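You operate a simulated robot arm through the tools that you are given. There is no shell and no other tool. Be economical: measure what you need, move in short steps, check, and stop when the job is done.

You run a simulated two-armed robot. Do the job below in one go: nothing can be reset, and whatever is moved stays where it is left.

Task
Load the dusty board into the dust hood and leave the hood running.
Fine: the clean board in it goes on the ledge at D35; hood drawer shut, damper open, switch on.

The check looks at the end state, three seconds after you hand in, the way a careful person would. Anything else that was tipped, shoved, dropped, spilled or broken makes it a failure.

Robot
Two 7-joint arms with fingered hands on one trunk, on a base that drives. Base frame: it is fixed to the floor where the robot stands at the start and does not move with it; the origin is under the middle of the robot, x ahead of it, y to its left, z up; the surface under the hand at the start is at about z = 0.88. Units: m, degrees, N and s.
The left shoulder is at the start at [0.06, 0.138, 0.947], the right one opposite. With the tool pointing down near the work surface each hand reaches from about 0.4 to 0.92 m from the robot's upright axis, wherever it stands, measured 20 degrees to its own side. Places, roughly: cradle of the dust hood [0.6, -0.1, 0.9]; dust hood [0.7, -0.1, 1]; hood damper [0.8, 0, 1.2]; hood drawer [0.7, -0.1, 0.9]; hood switch [0.5, 0, 0.9]; ledge at D35 [1, 0.4, 0.9]. Payload 4 kg a hand.
Tool frame (each hand has its own): the origin (TCP) lies between the finger pads and is the grasp point; the fingertips stand 0.036 m ahead of it; z points along the fingers, y is the line along which they close. Largest opening 0.12 m; the body of the gripper starts 0.042 m behind the TCP. The gripper is a hand of 5 fingers: y runs from the thumb to the fingers, the wrist lies at [-0.015, -0.109, -0.2] in the tool frame.
Orientation is that of the tool frame in the base frame, as [roll, pitch, yaw] about the fixed x, y, z axes, in that order (R = Rz(yaw) Ry(pitch) Rx(roll)). With the fingers straight down and the wrist toward the robot, the tool's x, y and z point along [0, 1, 0], [1, 0, 0] and [0, 0, -1] of the base frame.

Tools
- The arms move only by the tool jog_arm. It takes "left_motion", "right_motion" or both (then of equal length, played together; a hand with none holds still); each is a list that holds one entry, the list of rows, each a list of 6 numbers: the shift along the tool's x, y, z in m, then the turn, a rotation vector about the tool's x, y, z in degrees. In form: [[[dx, dy, dz, wx, wy, wz], ...]]. A call has 1 to 8 rows; each row is the pose to reach, as a shift and turn from the pose commanded when the call began, along the tool's axes at that moment. A row lasts 0.2 s, in which the tool goes at most 0.05 m and 8.6 degrees; a call with a longer step from one row to the next is refused whole. A pose out of reach is approached as far as the arm can. The call stops where the force on the tool passes 40 N (or 10 N more than at its start, if that is more) or the arm is blocked; 0.2 s more then pass. In this call time passes only in rows, and 0.2 s behind the last. The reply holds the time, the measured pose of the TCP, the force on the tool along the base axes, the opening and the grip force, in the units named above and with some noise, with the torque about the TCP (base axes, N m) and any sound that the robot's microphone picked up.
- Cameras (640 x 400 px; columns grow to the right, rows downward): "scene" is now at [0.0568, -0.0062, 1.589]; the picture's right is [-0.05, -1.00, 0.00], its down [-0.60, 0.03, -0.80] and it looks along [0.80, -0.04, -0.60] (base axes); focal length 257 px, centre (320, 200). "left" rides on the left gripper at [-0.069, -0.079, -0.131] in its tool frame; the picture's right is [-0.78, -0.29, 0.55], its down [0.55, -0.73, 0.40] and it looks along [0.29, 0.61, 0.74] (tool axes); focal length 222 px, centre (320, 200). "right" rides on the right gripper at [0.069, -0.079, -0.131] in its tool frame; the picture's right is [-0.78, 0.29, -0.55], its down [-0.55, -0.74, 0.40] and it looks along [-0.29, 0.61, 0.74] (tool axes); focal length 222 px, centre (320, 200). There is no depth. A picture from a camera that has moved, and an enlarged one, comes with that camera's place and axes in the base frame and with its lens.
- capture(camera): a new picture of that camera. No time passes.
- slide_trunk(by): slides the trunk up (or, below 0, down) by that many m; the arms and the scene camera ride with it, the base frame stays. It gives what a move gives, with no picture.
- drive_base(legs): drives the robot by 1 to 6 legs, each [ahead, left, turn to the left] in m, m and degrees, along the robot's own axes; the way and the turn of a leg run together, so that a leg with both is an arc; at most 1.5 m and 180 degrees a leg. The arms and the cameras ride along, it lands a little off, and it stops where it bumps. It gives what a move gives.
- finger_targets(index, middle, ring, little, thumb_bend, thumb_turn, hand): sets how far each is bent, from 0 (flat) to 1 (curled in); at 0.3 the hand is open as for a grip, at 0.7 the pads meet at the TCP. One left out holds its place. A second passes; each finger stops where it meets its share of the squeeze, and holds until it gets a number again. It is the only way to open and close the hand. It gives what a move gives, with no picture; readings hold the bend of each and the force on index, middle, ring, little, thumb and palm. thumb_turn goes from beside the hand (0) to across from the fingers (1), as for a grip.
- turn_head(pan, tilt): turns the head with the scene camera to pan (to the left, within 86 degrees either way) and tilt (down, from -29 to 69), counted from straight ahead of the robot. It gives what a move gives.
- close_up(camera, box): a new picture of the part [left, top, right, bottom] of that camera's present view, enlarged. No time passes.
- hand_in(): hands the job in; it is judged then, once.

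Go step by step. Nothing tells you exact positions but the pictures and the camera data: compare them with the known pose of the tool, close in by small moves and look again before you grip or let go. The budget is 120 turns and 108 pictures, counting those below and the enlarged ones. Unless the task says otherwise, let go and move clear before handing in, and close with one line.

The tools are called after "Request:" as a command line: name --argument value ..., lists and objects as JSON in quotes. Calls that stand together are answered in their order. jog_arm: Moves the arms, as the interface text tells. Its arguments: {"type":"object","properties":{"left_motion":{"type":"array","items":{"type":"array","items":{"type":"array","items":{"type":"number"}}}},"right_motion":{"type":"array","items":{"type":"array","items":{"type":"array","items":{"type":"number"}}}}},"required":[]} The other tools are called the same way: slide_trunk (by) slides the trunk up or down; finger_targets (index, middle, ring, little, thumb_bend, thumb_turn, hand) moves the fingers one by one; drive_base (legs) drives the base; turn_head (pan, tilt) turns the head that bears the scene camera; capture (camera) takes a picture; close_up (camera, box) takes an enlarged picture of a part of a camera's view; hand_in () hands the job in.

At the start:

```text
time: 0.0
left_position: [0.4296, 0.2336, 1.3395]
left_tcp_rot: [179.9, 0.0, 90.0]
left_contact_force: [-0.4, -0.5, -0.8]
left_wrist_torque: [0.02, 0.03, -0.02]
left_width: 0.1194
left_grasp_force: 0.0
left_shape: jaw
left_bend: [0.3, 0.3, 0.3, 0.3, 0.3, 0.97]
left_finger forces: [0.1, 0.1, 0.0, 0.0, 0.1, 0.0]
right_position: [0.4436, -0.2049, 1.3759]
right_tcp_rot: [-180.0, 0.1, 90.0]
right_contact_force: [0.3, -0.5, 0.0]
right_wrist_torque: [0.04, 0.0, -0.01]
right_width: 0.1198
right_grasp_force: 0.1
right_shape: jaw
right_bend: [0.3, 0.3, 0.3, 0.3, 0.3, 0.97]
right_finger forces: [0.0, 0.0, 0.0, 0.1, 0.1, 0.0]
trunk travel left (down, up): [-0.525, 0.065]
robot x, y, heading: [0.0027, -0.0009, 0.2]
head pan, tilt: [-3.0, 36.7]
```

scene: 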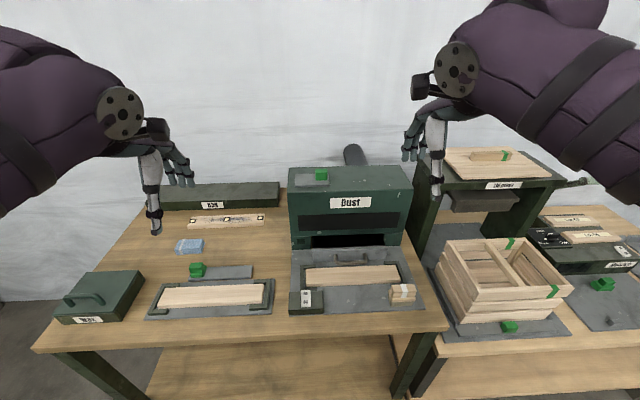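
right: 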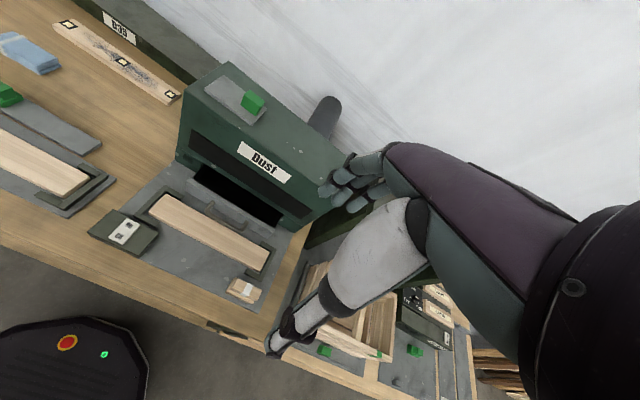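
left: 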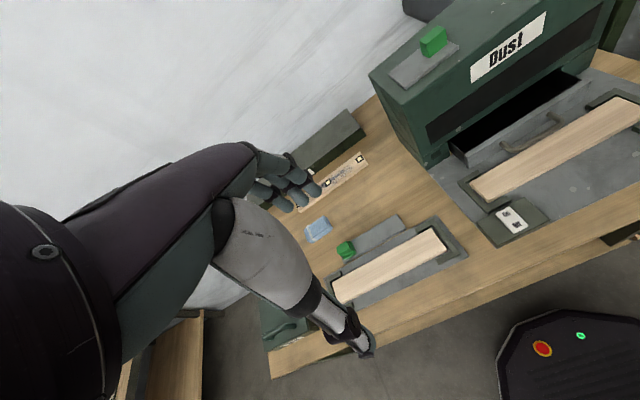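

I see the dust hood in the middle with its drawer out and a clean board in it, a speckled board near the back-left ledge. I'll take closer looks.

Request:
close_up --camera "scene" --box '[140, 170, 300, 270]'

Request:
close_up --camera "scene" --box '[270, 140, 450, 330]'

Request:
close_up --camera "scene" --box '[40, 230, 300, 350]'

Request:
close_up --camera "scene" --box '[400, 140, 640, 350]'

```text
4.00 times, centred on (220, 220) of scene
camera zoom: at [0.0568, -0.0062, 1.589], right [-0.05, -1.0, 0.0], down [-0.6, 0.03, -0.8], along [0.8, -0.04, -0.6], focal length 1027 px, centre (720, 120)
```

zoom: 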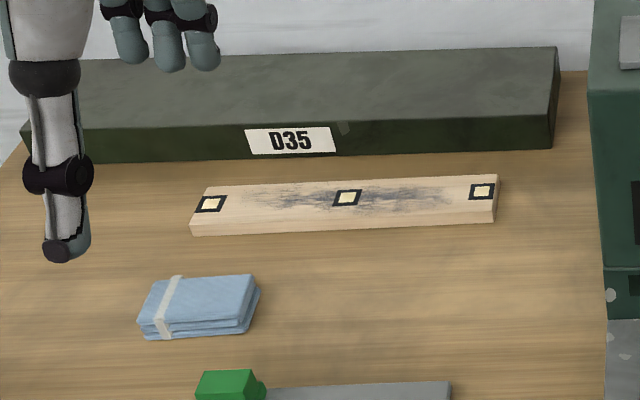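

```text
2.11 times, centred on (360, 235) of scene
camera zoom: at [0.0568, -0.0062, 1.589], right [-0.05, -1.0, 0.0], down [-0.6, 0.03, -0.8], along [0.8, -0.04, -0.6], focal length 540 px, centre (236, 126)
```

zoom: 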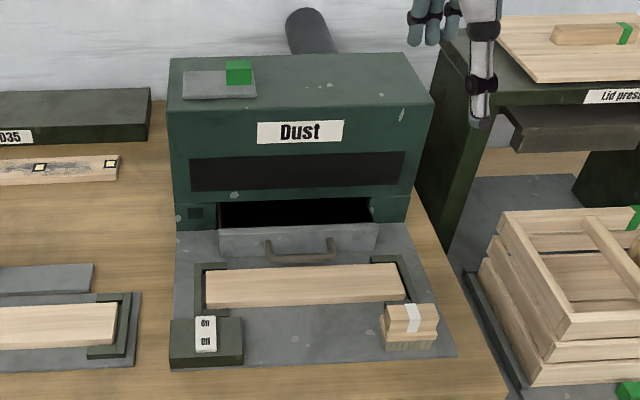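

```text
2.46 times, centred on (170, 290) of scene
camera zoom: at [0.0568, -0.0062, 1.589], right [-0.05, -1.0, 0.0], down [-0.6, 0.03, -0.8], along [0.8, -0.04, -0.6], focal length 632 px, centre (689, -22)
```

zoom: 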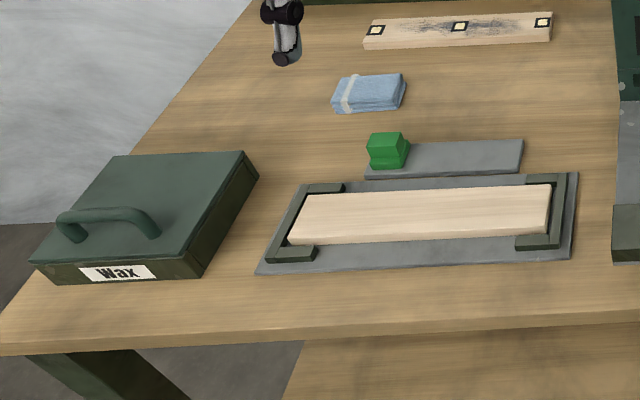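

```text
1.90 times, centred on (520, 245) of scene
camera zoom: at [0.0568, -0.0062, 1.589], right [-0.05, -1.0, 0.0], down [-0.6, 0.03, -0.8], along [0.8, -0.04, -0.6], focal length 489 px, centre (-61, 114)
```

zoom: 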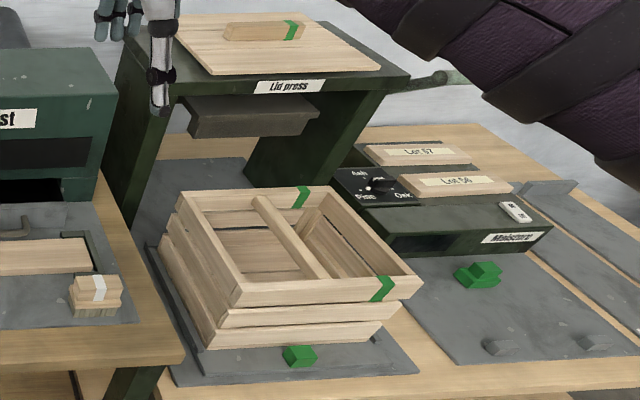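

Next I look at the damper and switch in detail, and look down at the base and table edge.

Request:
close_up --camera "scene" --box '[285, 140, 365, 200]'

Request:
close_up --camera "scene" --box '[280, 230, 430, 320]'

Request:
turn_head --pan 0 --tilt 65

Request:
capture --camera "scene"

```text
6.67 times, centred on (325, 170) of scene
camera zoom: at [0.0568, -0.0062, 1.589], right [-0.05, -1.0, 0.0], down [-0.6, 0.03, -0.8], along [0.8, -0.04, -0.6], focal length 1711 px, centre (287, 400)
```

zoom: 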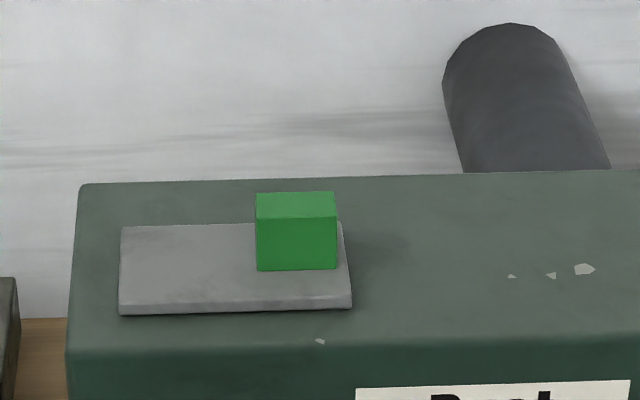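

```text
4.27 times, centred on (355, 275) of scene
camera zoom: at [0.0568, -0.0062, 1.589], right [-0.05, -1.0, 0.0], down [-0.6, 0.03, -0.8], along [0.8, -0.04, -0.6], focal length 1095 px, centre (171, -120)
```

zoom: 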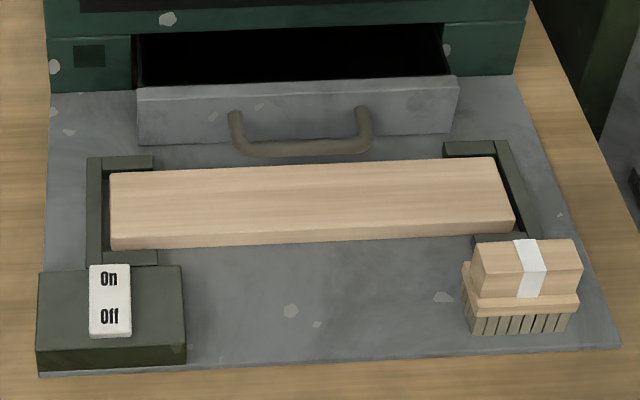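

```text
time: 0.9
left_position: [0.4308, 0.2335, 1.3392]
left_tcp_rot: [179.9, 0.0, 89.9]
left_contact_force: [-0.3, -0.1, -0.1]
left_wrist_torque: [-0.01, 0.0, -0.01]
left_width: 0.1198
left_grasp_force: 0.1
left_shape: jaw
left_bend: [0.3, 0.3, 0.3, 0.3, 0.3, 0.97]
left_finger forces: [0.1, 0.0, 0.0, 0.1, 0.0, 0.0]
right_position: [0.4425, -0.205, 1.377]
right_tcp_rot: [-180.0, 0.0, 90.0]
right_contact_force: [0.3, -0.3, -0.5]
right_wrist_torque: [0.0, -0.04, 0.0]
right_width: 0.1197
right_grasp_force: 0.0
right_shape: jaw
right_bend: [0.3, 0.3, 0.3, 0.3, 0.3, 0.97]
right_finger forces: [0.1, 0.0, 0.1, 0.0, 0.1, 0.1]
trunk travel left (down, up): [-0.525, 0.065]
robot x, y, heading: [0.0009, 0.0029, -0.0]
head pan, tilt: [0.0, 65.0]
```

```text
98 pictures are left
camera scene: at [0.0306, -0.0016, 1.5518], right [0.0, -1.0, 0.0], down [-0.91, 0.0, -0.42], along [0.42, 0.0, -0.91], focal length 257 px, centre (320, 200)
```

scene: 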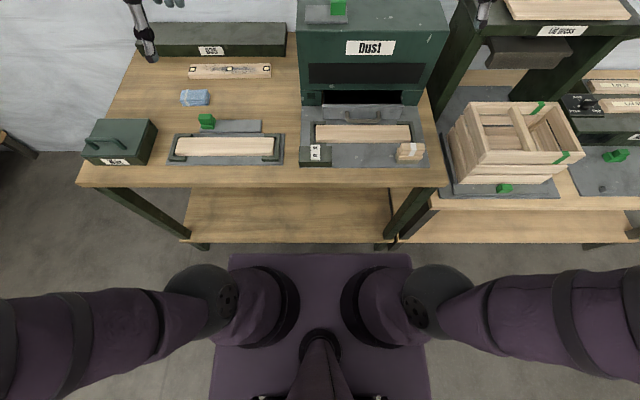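

The drawer is about 6 cm open, its handle close behind the clean board, so I'll shut it first with the right hand. I close the right fingers and turn the hand sideways above the plate.

Request:
finger_targets --hand "right" --index 0.7 --middle 0.7 --ring 0.7 --little 0.7 --thumb_bend 0.7

Request:
jog_arm --right_motion '[[[0.008, 0.005, 0.02, 0, 0, -8.5], [0.016, 0.01, 0.04, 0, 0, -17], [0.024, 0.015, 0.06, 0, 0, -25.5], [0.032, 0.02, 0.08, 0, 0, -34], [0.04, 0.025, 0.1, 0, 0, -42.5], [0.048, 0.03, 0.13, 0, 0, -51], [0.056, 0.035, 0.16, 0, 0, -59.5], [0.065, 0.04, 0.19, 0, 0, -68]]]'

Request:
turn_head --pan -8 --tilt 45

Request:
capture --camera "scene"

Request:
capture --camera "right"

```text
time: 1.9
left_position: [0.4301, 0.2324, 1.34]
left_tcp_rot: [180.0, 0.0, 90.0]
left_contact_force: [-0.2, -0.4, 0.7]
left_wrist_torque: [0.0, 0.0, -0.03]
left_width: 0.1197
left_grasp_force: 0.0
left_shape: jaw
left_bend: [0.3, 0.3, 0.3, 0.3, 0.3, 0.97]
left_finger forces: [0.1, 0.1, 0.1, 0.1, 0.0, 0.1]
right_position: [0.442, -0.2065, 1.3769]
right_tcp_rot: [-179.9, 0.0, 90.0]
right_contact_force: [-0.6, -0.2, -0.1]
right_wrist_torque: [-0.02, -0.01, -0.02]
right_width: 0.0018
right_grasp_force: 0.0
right_shape: fingers
right_bend: [0.7, 0.7, 0.7, 0.7, 0.7, 0.97]
right_finger forces: [0.1, 0.1, 0.0, 0.1, 0.1, 0.0]
trunk travel left (down, up): [-0.525, 0.065]
robot x, y, heading: [-0.0035, 0.0017, -0.2]
head pan, tilt: [0.0, 65.0]
```

```text
time: 3.7
left_position: [0.4302, 0.2323, 1.3392]
left_tcp_rot: [-180.0, 0.0, 90.1]
left_contact_force: [-0.4, -0.2, 0.1]
left_wrist_torque: [-0.01, 0.03, 0.02]
left_width: 0.1197
left_grasp_force: 0.0
left_shape: jaw
left_bend: [0.3, 0.3, 0.3, 0.3, 0.3, 0.97]
left_finger forces: [0.0, 0.1, 0.0, 0.1, 0.0, 0.0]
right_position: [0.4847, -0.1405, 1.1874]
right_tcp_rot: [-179.9, 0.0, 158.0]
right_contact_force: [-0.5, -0.5, -0.1]
right_wrist_torque: [0.02, 0.0, 0.0]
right_width: 0.0017
right_grasp_force: 0.1
right_shape: fingers
right_bend: [0.7, 0.7, 0.7, 0.7, 0.7, 0.97]
right_finger forces: [0.1, 0.0, 0.1, 0.0, 0.0, 0.1]
trunk travel left (down, up): [-0.525, 0.065]
robot x, y, heading: [-0.0013, 0.0019, -0.1]
head pan, tilt: [0.0, 65.0]
```

```text
time: 4.6
left_position: [0.4295, 0.2316, 1.3395]
left_tcp_rot: [-180.0, -0.1, 89.9]
left_contact_force: [0.2, 0.7, -1.0]
left_wrist_torque: [0.0, -0.03, -0.02]
left_width: 0.1198
left_grasp_force: 0.1
left_shape: jaw
left_bend: [0.3, 0.3, 0.3, 0.3, 0.3, 0.97]
left_finger forces: [0.0, 0.0, 0.1, 0.0, 0.0, 0.0]
right_position: [0.4838, -0.1406, 1.187]
right_tcp_rot: [-180.0, 0.0, 157.8]
right_contact_force: [0.0, -0.6, 0.0]
right_wrist_torque: [0.0, 0.02, 0.01]
right_width: 0.0017
right_grasp_force: 0.0
right_shape: fingers
right_bend: [0.7, 0.7, 0.7, 0.7, 0.7, 0.97]
right_finger forces: [0.0, 0.0, 0.2, 0.1, 0.0, 0.0]
trunk travel left (down, up): [-0.525, 0.065]
robot x, y, heading: [0.0015, 0.0027, -0.2]
head pan, tilt: [-8.0, 45.0]
```

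```text
97 pictures are left
camera scene: at [0.0505, -0.0129, 1.5767], right [-0.14, -0.99, 0.0], down [-0.7, 0.1, -0.71], along [0.7, -0.1, -0.71], focal length 257 px, centre (320, 200)
```

scene: 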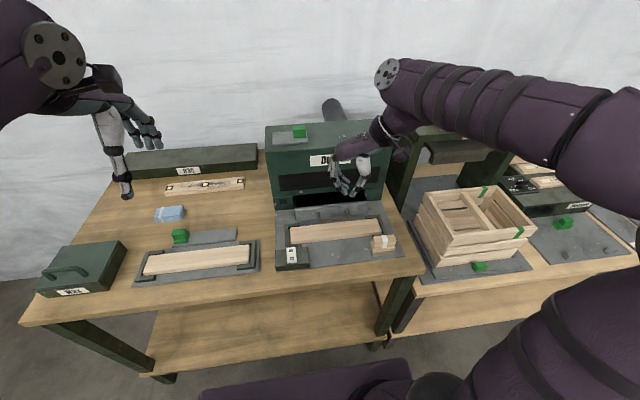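

```text
96 pictures are left
camera right: at [0.3906, -0.188, 1.319], right [0.84, -0.03, 0.55], down [0.23, -0.89, -0.4], along [0.5, 0.46, -0.74], focal length 222 px, centre (320, 200)
```

right: 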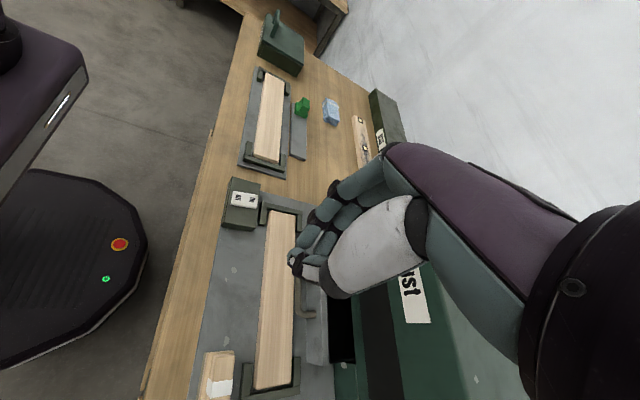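

Now I tilt the fingers forward-down and come lower in front of the drawer.

Request:
jog_arm --right_motion '[[[-0.015, 0.006, 0.03, 0, -8, 0], [-0.03, 0.012, 0.06, 0, -16, 0], [-0.045, 0.018, 0.09, 0, -24, 0], [-0.06, 0.024, 0.12, 0, -32, 0], [-0.075, 0.03, 0.15, 0, -40, 0], [-0.09, 0.036, 0.18, 0, -48, 0]]]'

Request:
close_up --camera "scene" --box '[260, 110, 420, 280]'

Request:
capture --camera "right"

```text
time: 6.0
left_position: [0.4299, 0.234, 1.3392]
left_tcp_rot: [180.0, 0.0, 90.0]
left_contact_force: [0.1, -0.6, -0.8]
left_wrist_torque: [-0.03, 0.03, -0.02]
left_width: 0.1198
left_grasp_force: 0.1
left_shape: jaw
left_bend: [0.3, 0.3, 0.3, 0.3, 0.3, 0.97]
left_finger forces: [0.0, 0.0, 0.0, 0.0, 0.0, 0.0]
right_position: [0.5782, -0.1429, 1.0065]
right_tcp_rot: [-179.9, 48.0, 158.0]
right_contact_force: [0.5, 0.2, -0.9]
right_wrist_torque: [0.03, 0.0, 0.01]
right_width: 0.0011
right_grasp_force: 0.1
right_shape: fingers
right_bend: [0.7, 0.7, 0.7, 0.7, 0.7, 0.97]
right_finger forces: [0.1, 0.0, 0.0, 0.0, 0.0, 0.0]
trunk travel left (down, up): [-0.525, 0.065]
robot x, y, heading: [-0.0021, -0.0053, 0.0]
head pan, tilt: [-8.0, 45.0]
```

```text
2.35 times, centred on (340, 195) of scene
camera zoom: at [0.0512, -0.0125, 1.5768], right [-0.14, -0.99, 0.0], down [-0.7, 0.1, -0.71], along [0.7, -0.1, -0.71], focal length 604 px, centre (273, 212)
```

zoom: 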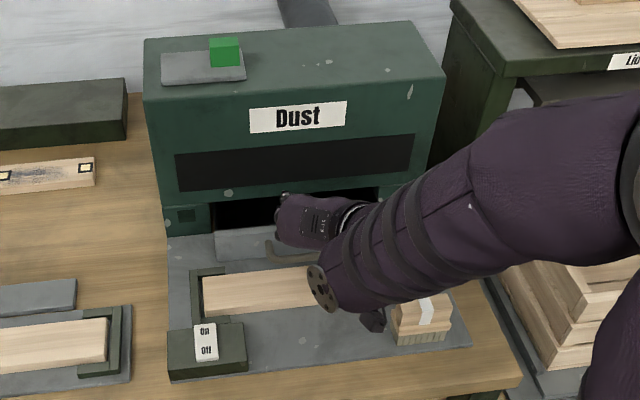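

```text
94 pictures are left
camera right: at [0.4168, -0.1622, 1.0434], right [0.22, 0.23, 0.95], down [0.34, -0.93, 0.14], along [0.91, 0.29, -0.28], focal length 222 px, centre (320, 200)
```

right: 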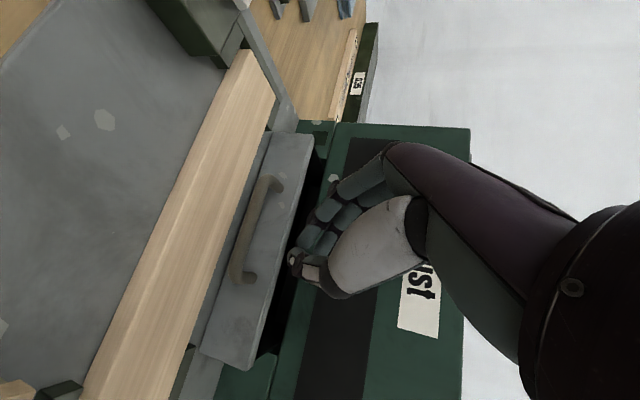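

The fingers hang just above and before the drawer front. I lower 6 cm, then push ahead.

Request:
jog_arm --right_motion '[[[0.0223, 0, 0.02, 0, 0, 0], [0.0446, 0, 0.04, 0, 0, 0], [0.0322, 0.0075, 0.0538, 0, 0, 0], [0.0198, 0.015, 0.0676, 0, 0, 0], [0.0074, 0.0225, 0.0813, 0, 0, 0]]]'

Request:
capture --camera "right"

Request:
close_up --camera "scene" --box '[260, 110, 420, 280]'

```text
time: 7.2
left_position: [0.4256, 0.2324, 1.34]
left_tcp_rot: [179.9, 0.0, 89.8]
left_contact_force: [0.8, -0.1, -0.7]
left_wrist_torque: [0.03, 0.02, 0.04]
left_width: 0.1197
left_grasp_force: 0.1
left_shape: jaw
left_bend: [0.3, 0.3, 0.3, 0.3, 0.3, 0.97]
left_finger forces: [0.1, 0.0, 0.0, 0.0, 0.0, 0.0]
right_position: [0.6287, -0.136, 0.9459]
right_tcp_rot: [-179.7, 47.3, 158.7]
right_contact_force: [-24.4, 0.3, 18.6]
right_wrist_torque: [-0.12, 0.06, -0.03]
right_width: 0.0
right_grasp_force: 25.6
right_shape: fingers
right_bend: [0.71, 0.73, 0.7, 0.7, 0.69, 0.97]
right_finger forces: [28.0, 23.3, 0.1, 0.0, 0.0, 0.0]
trunk travel left (down, up): [-0.525, 0.065]
robot x, y, heading: [0.0035, -0.0, 0.1]
head pan, tilt: [-8.0, 45.0]
stopped in row 5 (right hand): the force on the tool passed its limit at 46 N (the readings are from after the stop); the commanded pose is now the measured one
```

```text
93 pictures are left
camera right: at [0.4678, -0.1576, 0.9834], right [0.23, 0.23, 0.95], down [0.35, -0.93, 0.14], along [0.91, 0.3, -0.29], focal length 222 px, centre (320, 200)
```

right: 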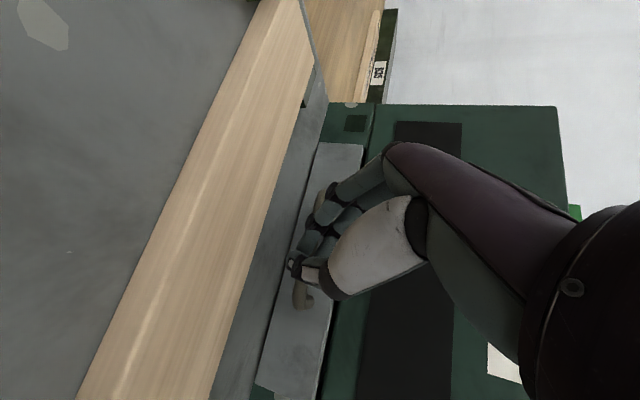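

```text
2.35 times, centred on (340, 195) of scene
camera zoom: at [0.0464, -0.0131, 1.5772], right [-0.14, -0.99, 0.0], down [-0.7, 0.1, -0.71], along [0.7, -0.1, -0.71], focal length 604 px, centre (273, 212)
```

zoom: 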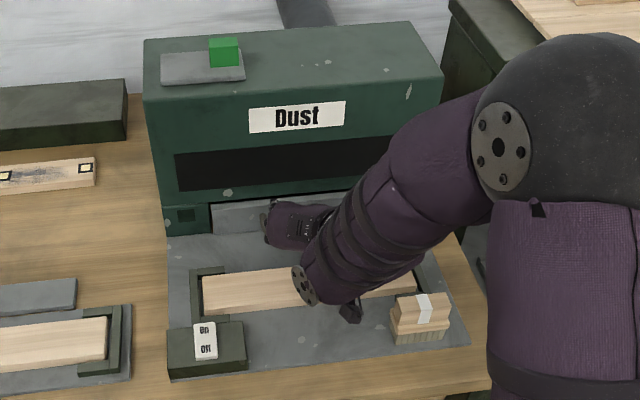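

The drawer looks nearly flush; one more gentle push to be sure it is home, then I'll back off to look.

Request:
jog_arm --right_motion '[[[-0.0062, 0.00375, 0.0069, 0, 0, 0], [-0.0124, 0.0075, 0.0138, 0, 0, 0]]]'

Request:
jog_arm --right_motion '[[[0.0124, -0.0075, -0.0138, 0, 0, 0], [-0.01, -0.0075, -0.04, 0, 0, 0], [-0.04, -0.0075, -0.07, 0, 0, 0], [-0.05, -0.01, -0.11, 0, 0, 0], [-0.06, -0.02, -0.15, 0, 0, 0]]]'

Request:
close_up --camera "scene" --box '[260, 110, 420, 280]'

Request:
capture --camera "right"

```text
time: 7.5
left_position: [0.4243, 0.232, 1.3408]
left_tcp_rot: [179.9, -0.1, 89.9]
left_contact_force: [0.1, 0.0, 0.0]
left_wrist_torque: [0.02, 0.0, -0.02]
left_width: 0.1198
left_grasp_force: 0.1
left_shape: jaw
left_bend: [0.3, 0.3, 0.3, 0.3, 0.3, 0.97]
left_finger forces: [0.1, 0.1, 0.0, 0.1, 0.0, 0.0]
right_position: [0.6301, -0.135, 0.9445]
right_tcp_rot: [-179.6, 47.0, 158.9]
right_contact_force: [-26.1, -0.9, 21.1]
right_wrist_torque: [-0.14, 0.07, -0.05]
right_width: 0.0002
right_grasp_force: 28.4
right_shape: fingers
right_bend: [0.72, 0.73, 0.7, 0.7, 0.68, 0.97]
right_finger forces: [32.5, 25.4, 0.1, 0.0, 0.0, 0.0]
trunk travel left (down, up): [-0.525, 0.065]
robot x, y, heading: [0.0001, -0.0032, -0.1]
head pan, tilt: [-8.0, 45.0]
stopped in row 1 (right hand): the force on the tool passed its limit at 44 N (the readings are from after the stop); the commanded pose is now the measured one
```

```text
time: 8.7
left_position: [0.4283, 0.2319, 1.3387]
left_tcp_rot: [179.9, 0.0, 89.9]
left_contact_force: [-0.1, -0.3, 0.3]
left_wrist_torque: [-0.03, -0.02, 0.01]
left_width: 0.1197
left_grasp_force: 0.1
left_shape: jaw
left_bend: [0.3, 0.3, 0.3, 0.3, 0.3, 0.97]
left_finger forces: [0.1, 0.1, 0.0, 0.0, 0.0, 0.1]
right_position: [0.5607, -0.1284, 1.0894]
right_tcp_rot: [-179.4, 46.8, 158.9]
right_contact_force: [0.4, -2.3, -0.3]
right_wrist_torque: [0.06, -0.03, 0.06]
right_width: 0.001
right_grasp_force: 0.1
right_shape: fingers
right_bend: [0.7, 0.7, 0.7, 0.7, 0.7, 0.97]
right_finger forces: [0.0, 0.0, 0.0, 0.0, 0.0, 0.1]
trunk travel left (down, up): [-0.525, 0.065]
robot x, y, heading: [-0.0014, 0.0, 0.2]
head pan, tilt: [-8.0, 45.0]
```

```text
2.35 times, centred on (340, 195) of scene
camera zoom: at [0.0489, -0.0137, 1.5768], right [-0.14, -0.99, 0.0], down [-0.7, 0.1, -0.71], along [0.7, -0.1, -0.71], focal length 604 px, centre (273, 212)
```

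zoom: 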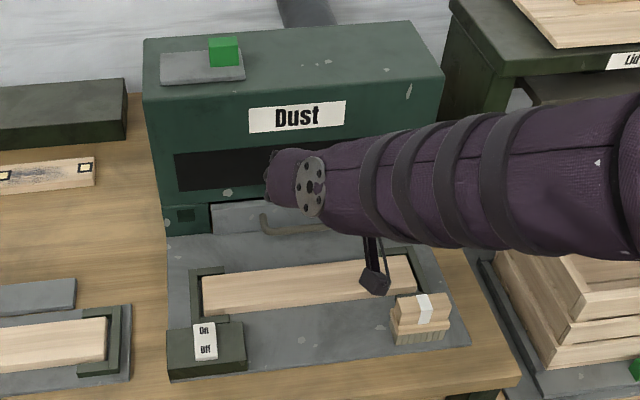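

```text
90 pictures are left
camera right: at [0.4001, -0.1504, 1.1286], right [0.24, 0.23, 0.94], down [0.35, -0.93, 0.13], along [0.91, 0.3, -0.3], focal length 222 px, centre (320, 200)
```

right: 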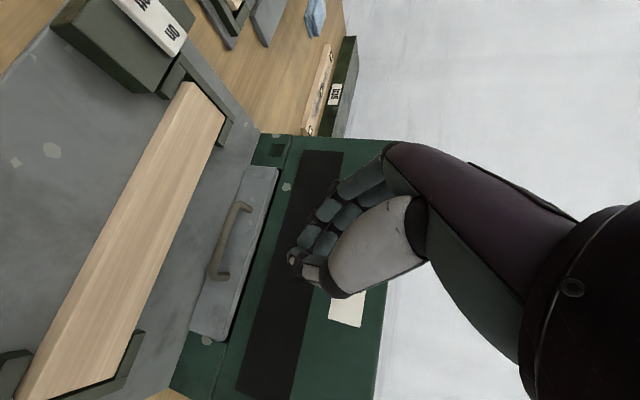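

The drawer looks shut. I raise the right hand clear and look at the damper from closer.

Request:
jog_arm --right_motion '[[[-0.029, -0.003, -0.037, 0, 0, 0], [-0.058, -0.006, -0.075, 0, 0, 0], [-0.086, -0.009, -0.11, 0, 0, 0], [-0.115, -0.012, -0.15, 0, 0, 0], [-0.144, -0.015, -0.187, 0, 0, 0], [-0.173, -0.018, -0.224, 0, 0, 0]]]'

Request:
capture --camera "right"

Request:
capture --camera "scene"

Request:
close_up --camera "scene" --box '[260, 180, 420, 280]'

```text
time: 10.1
left_position: [0.4284, 0.2332, 1.3391]
left_tcp_rot: [-180.0, 0.0, 89.9]
left_contact_force: [-0.7, -0.2, -0.4]
left_wrist_torque: [0.04, -0.02, 0.0]
left_width: 0.1196
left_grasp_force: 0.0
left_shape: jaw
left_bend: [0.3, 0.3, 0.3, 0.3, 0.3, 0.97]
left_finger forces: [0.1, 0.0, 0.0, 0.0, 0.0, 0.0]
right_position: [0.5159, -0.1262, 1.3693]
right_tcp_rot: [-179.4, 46.8, 159.0]
right_contact_force: [-0.1, 0.5, 0.3]
right_wrist_torque: [0.0, 0.04, -0.03]
right_width: 0.0012
right_grasp_force: 0.0
right_shape: fingers
right_bend: [0.7, 0.7, 0.7, 0.7, 0.7, 0.97]
right_finger forces: [0.1, 0.1, 0.0, 0.0, 0.0, 0.0]
trunk travel left (down, up): [-0.525, 0.065]
robot x, y, heading: [-0.0047, -0.0023, -0.0]
head pan, tilt: [-8.0, 45.0]
```

```text
89 pictures are left
camera right: at [0.3549, -0.1479, 1.4086], right [0.24, 0.23, 0.94], down [0.35, -0.93, 0.13], along [0.91, 0.3, -0.3], focal length 222 px, centre (320, 200)
```

right: 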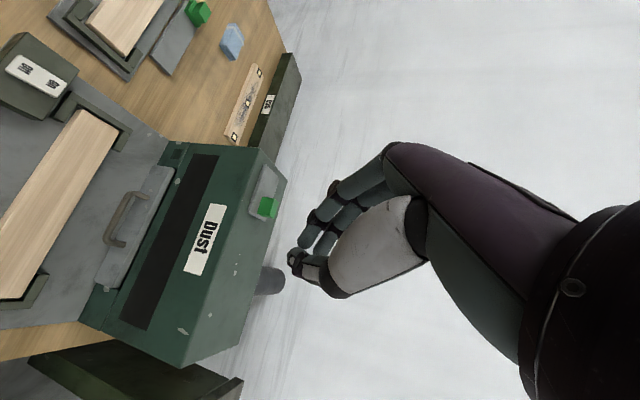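

```text
88 pictures are left
camera scene: at [0.0495, -0.0128, 1.5767], right [-0.14, -0.99, 0.0], down [-0.7, 0.1, -0.71], along [0.7, -0.1, -0.71], focal length 257 px, centre (320, 200)
```

scene: 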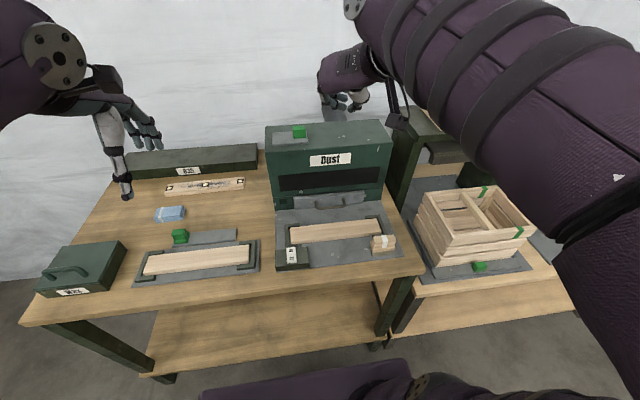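

```text
4.00 times, centred on (340, 230) of scene
camera zoom: at [0.0495, -0.0128, 1.5767], right [-0.14, -0.99, 0.0], down [-0.7, 0.1, -0.71], along [0.7, -0.1, -0.71], focal length 1027 px, centre (240, 80)
```

zoom: 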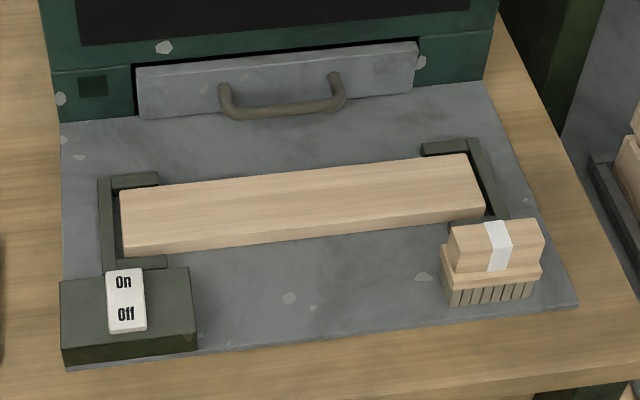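

The drawer is flush. A close-up of the damper.

Request:
close_up --camera "right" --box '[220, 140, 320, 240]'

Request:
close_up --camera "scene" --box '[260, 115, 340, 165]'

```text
4.00 times, centred on (270, 190) of right
camera zoom: at [0.3549, -0.1479, 1.4086], right [0.24, 0.23, 0.94], down [0.35, -0.93, 0.13], along [0.91, 0.3, -0.3], focal length 888 px, centre (520, 240)
```

zoom: 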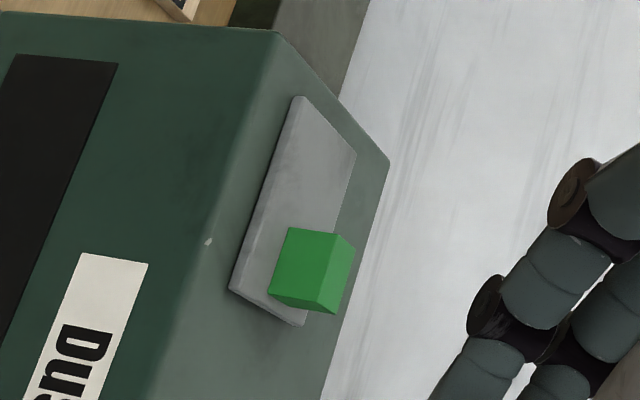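

```text
8.00 times, centred on (300, 140) of scene
camera zoom: at [0.0495, -0.0128, 1.5767], right [-0.14, -0.99, 0.0], down [-0.7, 0.1, -0.71], along [0.7, -0.1, -0.71], focal length 2053 px, centre (480, 680)
```

zoom: 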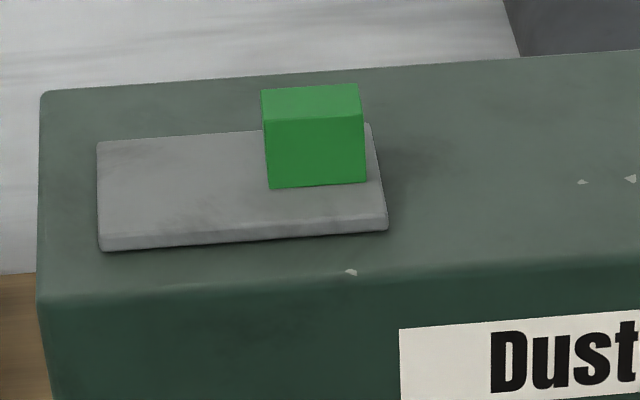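

The damper is a green block at the right end of a short plate, at about (0.765, -0.05, 1.165). I bring the closed right fingers to its right side.

Request:
jog_arm --right_motion '[[[-0.017, 0.0134, 0.0323, 0, 0, 0], [-0.033, 0.0269, 0.0647, 0, 0, 0], [-0.05, 0.0403, 0.097, 0, 0, 0], [-0.067, 0.0537, 0.129, 0, 0, 0], [-0.083, 0.067, 0.162, 0, 0, 0], [-0.1, 0.0806, 0.194, 0, 0, 0], [-0.071, 0.0806, 0.222, 0, 0, 0], [-0.042, 0.0806, 0.249, 0, 0, 0]]]'

Request:
close_up --camera "scene" --box '[240, 80, 400, 180]'

Request:
capture --camera "right"

```text
time: 11.9
left_position: [0.4297, 0.2323, 1.3389]
left_tcp_rot: [-179.9, 0.0, 89.9]
left_contact_force: [0.3, 0.0, 0.5]
left_wrist_torque: [-0.02, 0.02, 0.01]
left_width: 0.1199
left_grasp_force: 0.0
left_shape: jaw
left_bend: [0.3, 0.3, 0.3, 0.3, 0.3, 0.97]
left_finger forces: [0.1, 0.0, 0.1, 0.1, 0.1, 0.0]
right_position: [0.743, -0.13, 1.2269]
right_tcp_rot: [-179.4, 46.8, 159.0]
right_contact_force: [0.3, 0.2, 0.5]
right_wrist_torque: [-0.01, 0.01, 0.02]
right_width: 0.0012
right_grasp_force: 0.2
right_shape: fingers
right_bend: [0.7, 0.7, 0.7, 0.7, 0.7, 0.97]
right_finger forces: [0.0, 0.0, 0.0, 0.0, 0.0, 0.1]
trunk travel left (down, up): [-0.525, 0.065]
robot x, y, heading: [0.0005, 0.0015, 0.0]
head pan, tilt: [-8.0, 45.0]
```

```text
4.00 times, centred on (320, 130) of scene
camera zoom: at [0.0506, -0.0131, 1.5768], right [-0.14, -0.99, 0.0], down [-0.7, 0.1, -0.71], along [0.7, -0.1, -0.71], focal length 1027 px, centre (320, 480)
```

zoom: 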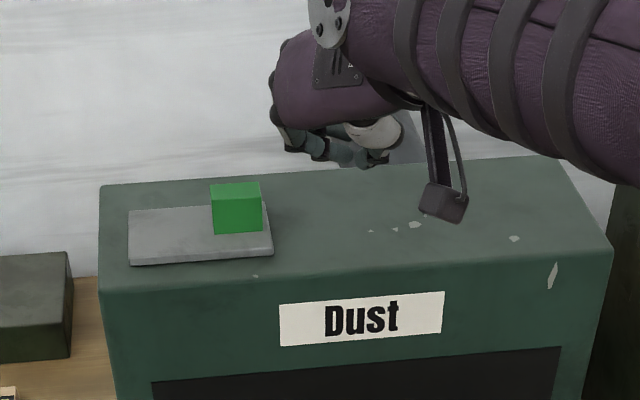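

```text
83 pictures are left
camera right: at [0.5826, -0.1515, 1.2664], right [0.24, 0.23, 0.94], down [0.35, -0.93, 0.13], along [0.91, 0.3, -0.3], focal length 222 px, centre (320, 200)
```

right: 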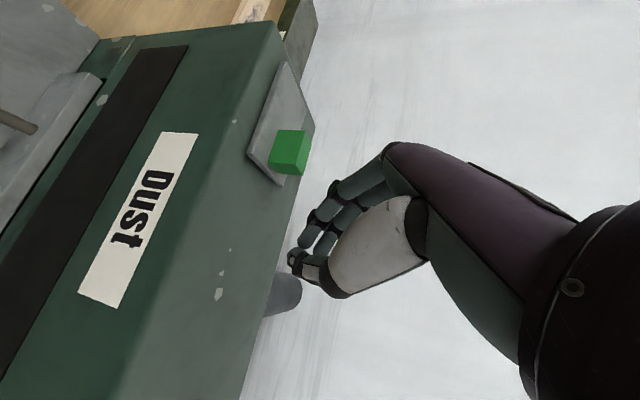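

The fingers are right of and above the knob; I lower 3.3 cm and push left 6 cm, then look.

Request:
jog_arm --right_motion '[[[0.024, 0, 0.0226, 0, 0, 0], [0.0277, 0.014, 0.0187, 0, 0, 0], [0.0314, 0.028, 0.0148, 0, 0, 0], [0.035, 0.042, 0.0109, 0, 0, 0], [0.0387, 0.056, 0.007, 0, 0, 0]]]'

Request:
close_up --camera "scene" --box '[240, 80, 400, 180]'

Request:
close_up --camera "right" --box '[200, 30, 360, 310]'

```text
time: 13.1
left_position: [0.4283, 0.2304, 1.3401]
left_tcp_rot: [179.9, -0.1, 89.9]
left_contact_force: [1.2, -0.1, 0.1]
left_wrist_torque: [0.0, 0.01, 0.02]
left_width: 0.1197
left_grasp_force: 0.0
left_shape: jaw
left_bend: [0.3, 0.3, 0.3, 0.3, 0.3, 0.97]
left_finger forces: [0.1, 0.1, 0.0, 0.0, 0.0, 0.0]
right_position: [0.7405, -0.074, 1.1991]
right_tcp_rot: [-179.9, 47.5, 158.6]
right_contact_force: [4.0, -13.2, 21.2]
right_wrist_torque: [-0.15, -0.26, -0.19]
right_width: 0.0
right_grasp_force: 12.5
right_shape: fingers
right_bend: [0.71, 0.7, 0.7, 0.7, 0.68, 0.97]
right_finger forces: [26.4, 0.0, 0.1, 0.0, 0.1, 0.0]
trunk travel left (down, up): [-0.525, 0.065]
robot x, y, heading: [0.0005, 0.0015, -0.1]
head pan, tilt: [-8.0, 45.0]
```

```text
4.00 times, centred on (320, 130) of scene
camera zoom: at [0.0481, -0.015, 1.5772], right [-0.14, -0.99, 0.0], down [-0.7, 0.1, -0.71], along [0.7, -0.1, -0.71], focal length 1027 px, centre (320, 480)
```

zoom: 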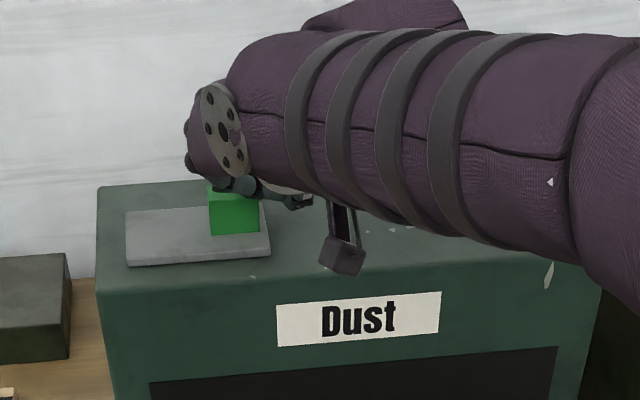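

```text
1.43 times, centred on (280, 170) of right
camera zoom: at [0.5799, -0.0946, 1.2378], right [0.23, 0.22, 0.95], down [0.35, -0.93, 0.14], along [0.91, 0.3, -0.29], focal length 317 px, centre (377, 243)
```

zoom: 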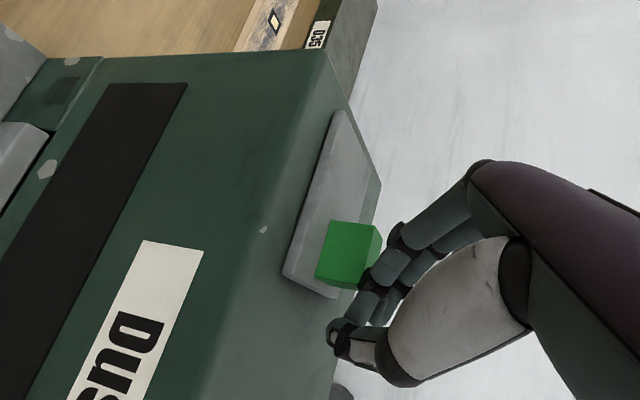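

The fingers ride on top of the knob without moving it. I lift off, go back right and turn the fingers to point straight down.

Request:
jog_arm --right_motion '[[[-0.0292, 0, -0.0274, 0, 0, 0], [-0.0438, -0.056, -0.0117, 0, 8, 0], [-0.0438, -0.056, -0.0117, 0, 16, 0], [-0.0438, -0.056, -0.0117, 0, 24, 0], [-0.0438, -0.056, -0.0117, 0, 32, 0], [-0.0438, -0.056, -0.0117, 0, 40, 0], [-0.0438, -0.056, -0.0117, 0, 46, 0]]]'

Request:
close_up --camera "scene" --box '[240, 80, 400, 180]'

Request:
capture --camera "right"

```text
refused: row 2 steps farther than a row can; nothing moved
```

```text
4.00 times, centred on (320, 130) of scene
camera zoom: at [0.0481, -0.015, 1.5772], right [-0.14, -0.99, 0.0], down [-0.7, 0.1, -0.71], along [0.7, -0.1, -0.71], focal length 1027 px, centre (320, 480)
```

zoom: 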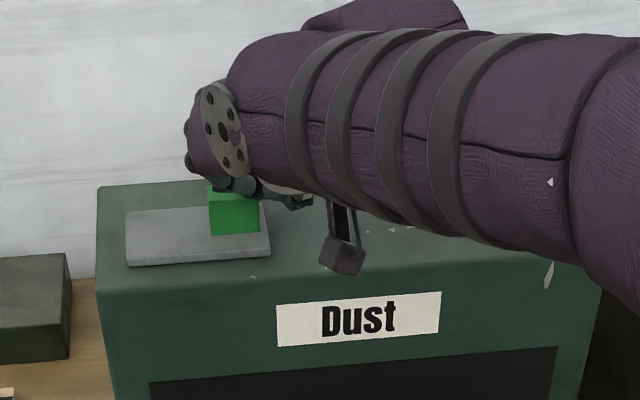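

```text
79 pictures are left
camera right: at [0.5799, -0.0946, 1.2378], right [0.23, 0.22, 0.95], down [0.35, -0.93, 0.14], along [0.91, 0.3, -0.29], focal length 222 px, centre (320, 200)
```

right: 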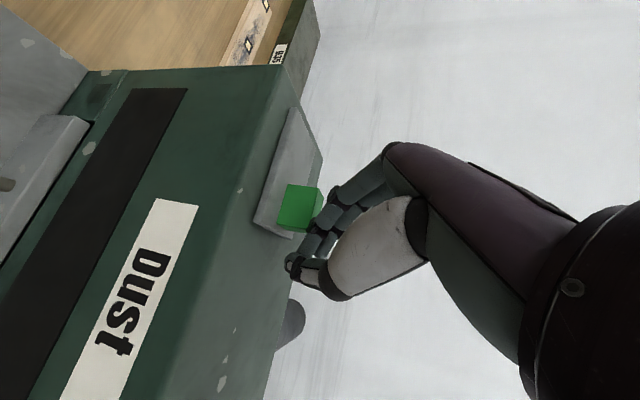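

The step was too long; I send it in smaller rows.

Request:
jog_arm --right_motion '[[[-0.0292, 0, -0.0274, 0, 0, 0], [-0.0365, -0.028, -0.02, 0, 6, 0], [-0.0438, -0.056, -0.0117, 0, 14, 0], [-0.0438, -0.056, -0.0117, 0, 22, 0], [-0.0438, -0.056, -0.0117, 0, 30, 0], [-0.0438, -0.056, -0.0117, 0, 38, 0], [-0.0438, -0.056, -0.0117, 0, 46, 0]]]'

Request:
close_up --camera "scene" --box '[240, 80, 400, 180]'

Request:
capture --camera "right"

```text
time: 14.7
left_position: [0.4292, 0.2323, 1.3392]
left_tcp_rot: [180.0, 0.0, 89.9]
left_contact_force: [0.5, 0.9, -0.6]
left_wrist_torque: [-0.01, 0.0, 0.0]
left_width: 0.1198
left_grasp_force: 0.0
left_shape: jaw
left_bend: [0.3, 0.3, 0.3, 0.3, 0.3, 0.97]
left_finger forces: [0.0, 0.0, 0.0, 0.0, 0.0, 0.1]
right_position: [0.7368, -0.121, 1.2289]
right_tcp_rot: [-178.9, 6.8, 160.1]
right_contact_force: [0.1, -0.8, 0.4]
right_wrist_torque: [-0.03, 0.01, 0.02]
right_width: 0.0012
right_grasp_force: 0.0
right_shape: fingers
right_bend: [0.7, 0.7, 0.7, 0.7, 0.7, 0.97]
right_finger forces: [0.1, 0.0, 0.1, 0.0, 0.0, 0.0]
right hand out of reach, approached as far as the arm can: row 7
trunk travel left (down, up): [-0.525, 0.065]
robot x, y, heading: [0.0003, -0.0005, 0.2]
head pan, tilt: [-8.0, 45.0]
```

```text
4.00 times, centred on (320, 130) of scene
camera zoom: at [0.0498, -0.013, 1.5768], right [-0.14, -0.99, 0.0], down [-0.7, 0.1, -0.71], along [0.7, -0.1, -0.71], focal length 1027 px, centre (320, 480)
```

zoom: 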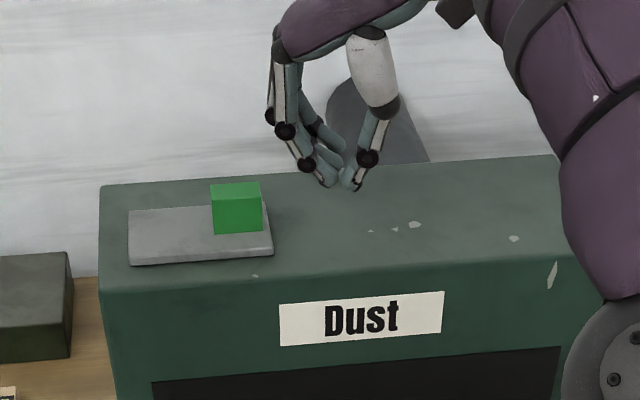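

```text
77 pictures are left
camera right: at [0.6332, -0.1653, 1.3521], right [0.78, 0.04, 0.63], down [0.3, -0.9, -0.31], along [0.55, 0.44, -0.71], focal length 222 px, centre (320, 200)
```

right: 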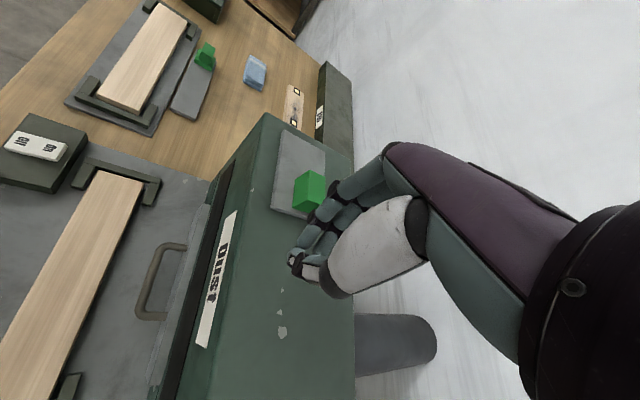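

The fingers now hang right of the knob. I raise the trunk a little for reach, then lower the tips beside the knob.

Request:
slide_trunk --by 0.06

Request:
jog_arm --right_motion '[[[-0.005, 0.001, 0.03, 0, 0, 0], [-0.0098, 0.002, 0.06, 0, 0, 0], [-0.0098, 0.002, 0.0918, 0, 0, 0]]]'

Request:
close_up --camera "scene" --box '[240, 80, 400, 180]'

Request:
close_up --camera "right" --box '[200, 100, 400, 300]'

```text
time: 15.7
left_position: [0.4283, 0.2324, 1.3985]
left_tcp_rot: [-180.0, 0.0, 89.8]
left_contact_force: [-0.4, -0.9, -0.3]
left_wrist_torque: [-0.03, 0.03, -0.04]
left_width: 0.1197
left_grasp_force: 0.0
left_shape: jaw
left_bend: [0.3, 0.3, 0.3, 0.3, 0.3, 0.97]
left_finger forces: [0.0, 0.0, 0.0, 0.0, 0.1, 0.0]
right_position: [0.7365, -0.1208, 1.2887]
right_tcp_rot: [-178.8, 6.8, 160.3]
right_contact_force: [0.7, -0.3, 0.2]
right_wrist_torque: [0.02, -0.03, 0.02]
right_width: 0.0013
right_grasp_force: 0.0
right_shape: fingers
right_bend: [0.7, 0.7, 0.7, 0.7, 0.7, 0.97]
right_finger forces: [0.0, 0.1, 0.1, 0.0, 0.0, 0.0]
trunk travel left (down, up): [-0.585, 0.005]
robot x, y, heading: [-0.0027, 0.003, -0.1]
head pan, tilt: [-8.0, 45.0]
```

```text
time: 16.5
left_position: [0.4293, 0.2323, 1.3989]
left_tcp_rot: [179.9, 0.0, 89.9]
left_contact_force: [0.0, -1.1, 0.1]
left_wrist_torque: [-0.02, 0.02, -0.01]
left_width: 0.1197
left_grasp_force: 0.1
left_shape: jaw
left_bend: [0.3, 0.3, 0.3, 0.3, 0.3, 0.97]
left_finger forces: [0.0, 0.0, 0.0, 0.0, 0.0, 0.1]
right_position: [0.7565, -0.1275, 1.1978]
right_tcp_rot: [-178.8, 6.8, 160.3]
right_contact_force: [-0.7, 0.8, -0.5]
right_wrist_torque: [0.01, 0.01, 0.01]
right_width: 0.0013
right_grasp_force: 0.1
right_shape: fingers
right_bend: [0.7, 0.7, 0.7, 0.7, 0.7, 0.97]
right_finger forces: [0.0, 0.0, 0.0, 0.0, 0.1, 0.0]
trunk travel left (down, up): [-0.585, 0.005]
robot x, y, heading: [0.0023, -0.0008, 0.3]
head pan, tilt: [-8.0, 45.0]
```

```text
4.00 times, centred on (320, 130) of scene
camera zoom: at [0.0503, -0.0133, 1.6368], right [-0.14, -0.99, 0.0], down [-0.7, 0.1, -0.71], along [0.7, -0.1, -0.71], focal length 1027 px, centre (320, 480)
```

zoom: 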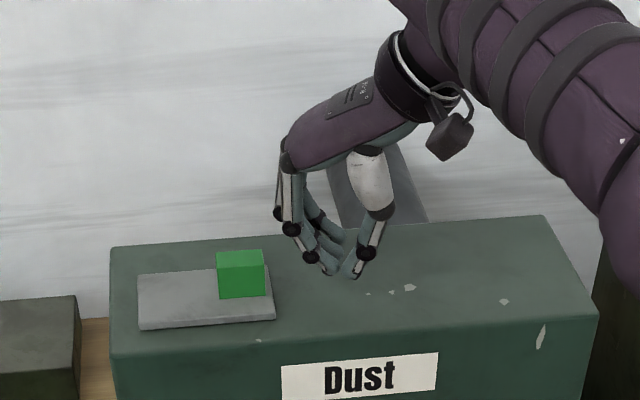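

```text
2.00 times, centred on (300, 200) of right
camera zoom: at [0.6522, -0.1706, 1.3216], right [0.77, 0.04, 0.63], down [0.3, -0.9, -0.31], along [0.55, 0.44, -0.71], focal length 444 px, centre (360, 200)
```

zoom: 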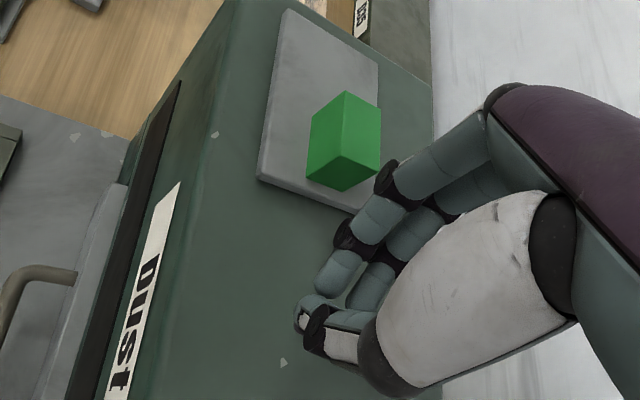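

Tips are at knob height to its right. I push left in small steps.

Request:
jog_arm --right_motion '[[[0.0068, 0.0188, 0.004, 0, 0, 0], [0.0136, 0.0376, 0.004, 0, 0, 0], [0.0204, 0.0564, 0.003, 0, 0, 0], [0.0238, 0.0658, 0.003, 0, 0, 0], [0.0272, 0.0752, 0.002, 0, 0, 0]]]'

Request:
close_up --camera "scene" --box '[240, 80, 400, 180]'

Request:
close_up --camera "right" --box '[200, 100, 400, 300]'

```text
time: 17.6
left_position: [0.4277, 0.23, 1.3995]
left_tcp_rot: [179.9, -0.1, 89.7]
left_contact_force: [0.0, -0.7, 0.1]
left_wrist_torque: [-0.04, -0.01, -0.01]
left_width: 0.1199
left_grasp_force: 0.1
left_shape: jaw
left_bend: [0.3, 0.3, 0.3, 0.3, 0.3, 0.97]
left_finger forces: [0.1, 0.1, 0.0, 0.0, 0.1, 0.0]
right_position: [0.7609, -0.0725, 1.1993]
right_tcp_rot: [-178.7, 8.1, 159.1]
right_contact_force: [1.5, -14.4, 14.2]
right_wrist_torque: [-0.2, -0.03, 0.0]
right_width: 0.0
right_grasp_force: 13.2
right_shape: fingers
right_bend: [0.72, 0.7, 0.7, 0.7, 0.66, 0.97]
right_finger forces: [26.2, 1.0, 0.1, 0.0, 0.0, 0.0]
trunk travel left (down, up): [-0.585, 0.005]
robot x, y, heading: [0.0007, -0.0015, -0.4]
head pan, tilt: [-8.0, 45.0]
stopped in row 5 (right hand): the force on the tool passed its limit at 42 N (the readings are from after the stop); the commanded pose is now the measured one
```

```text
4.00 times, centred on (320, 130) of scene
camera zoom: at [0.0483, -0.015, 1.6369], right [-0.14, -0.99, 0.0], down [-0.7, 0.1, -0.71], along [0.7, -0.1, -0.71], focal length 1027 px, centre (320, 480)
```

zoom: 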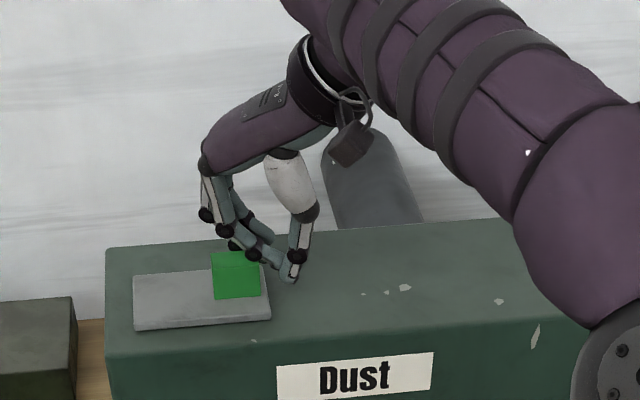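

```text
2.00 times, centred on (300, 200) of right
camera zoom: at [0.6535, -0.1119, 1.3209], right [0.76, 0.03, 0.65], down [0.29, -0.91, -0.3], along [0.58, 0.42, -0.7], focal length 444 px, centre (360, 200)
```

zoom: 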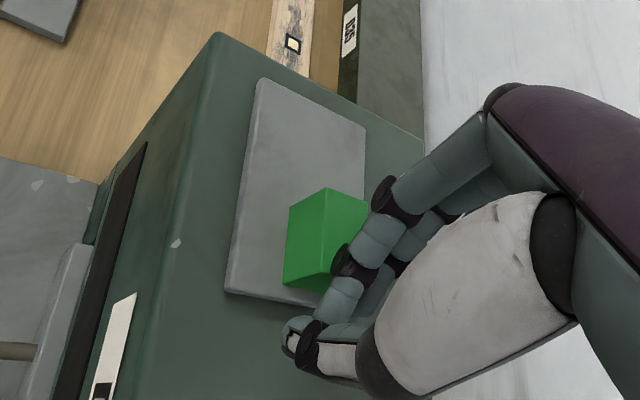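

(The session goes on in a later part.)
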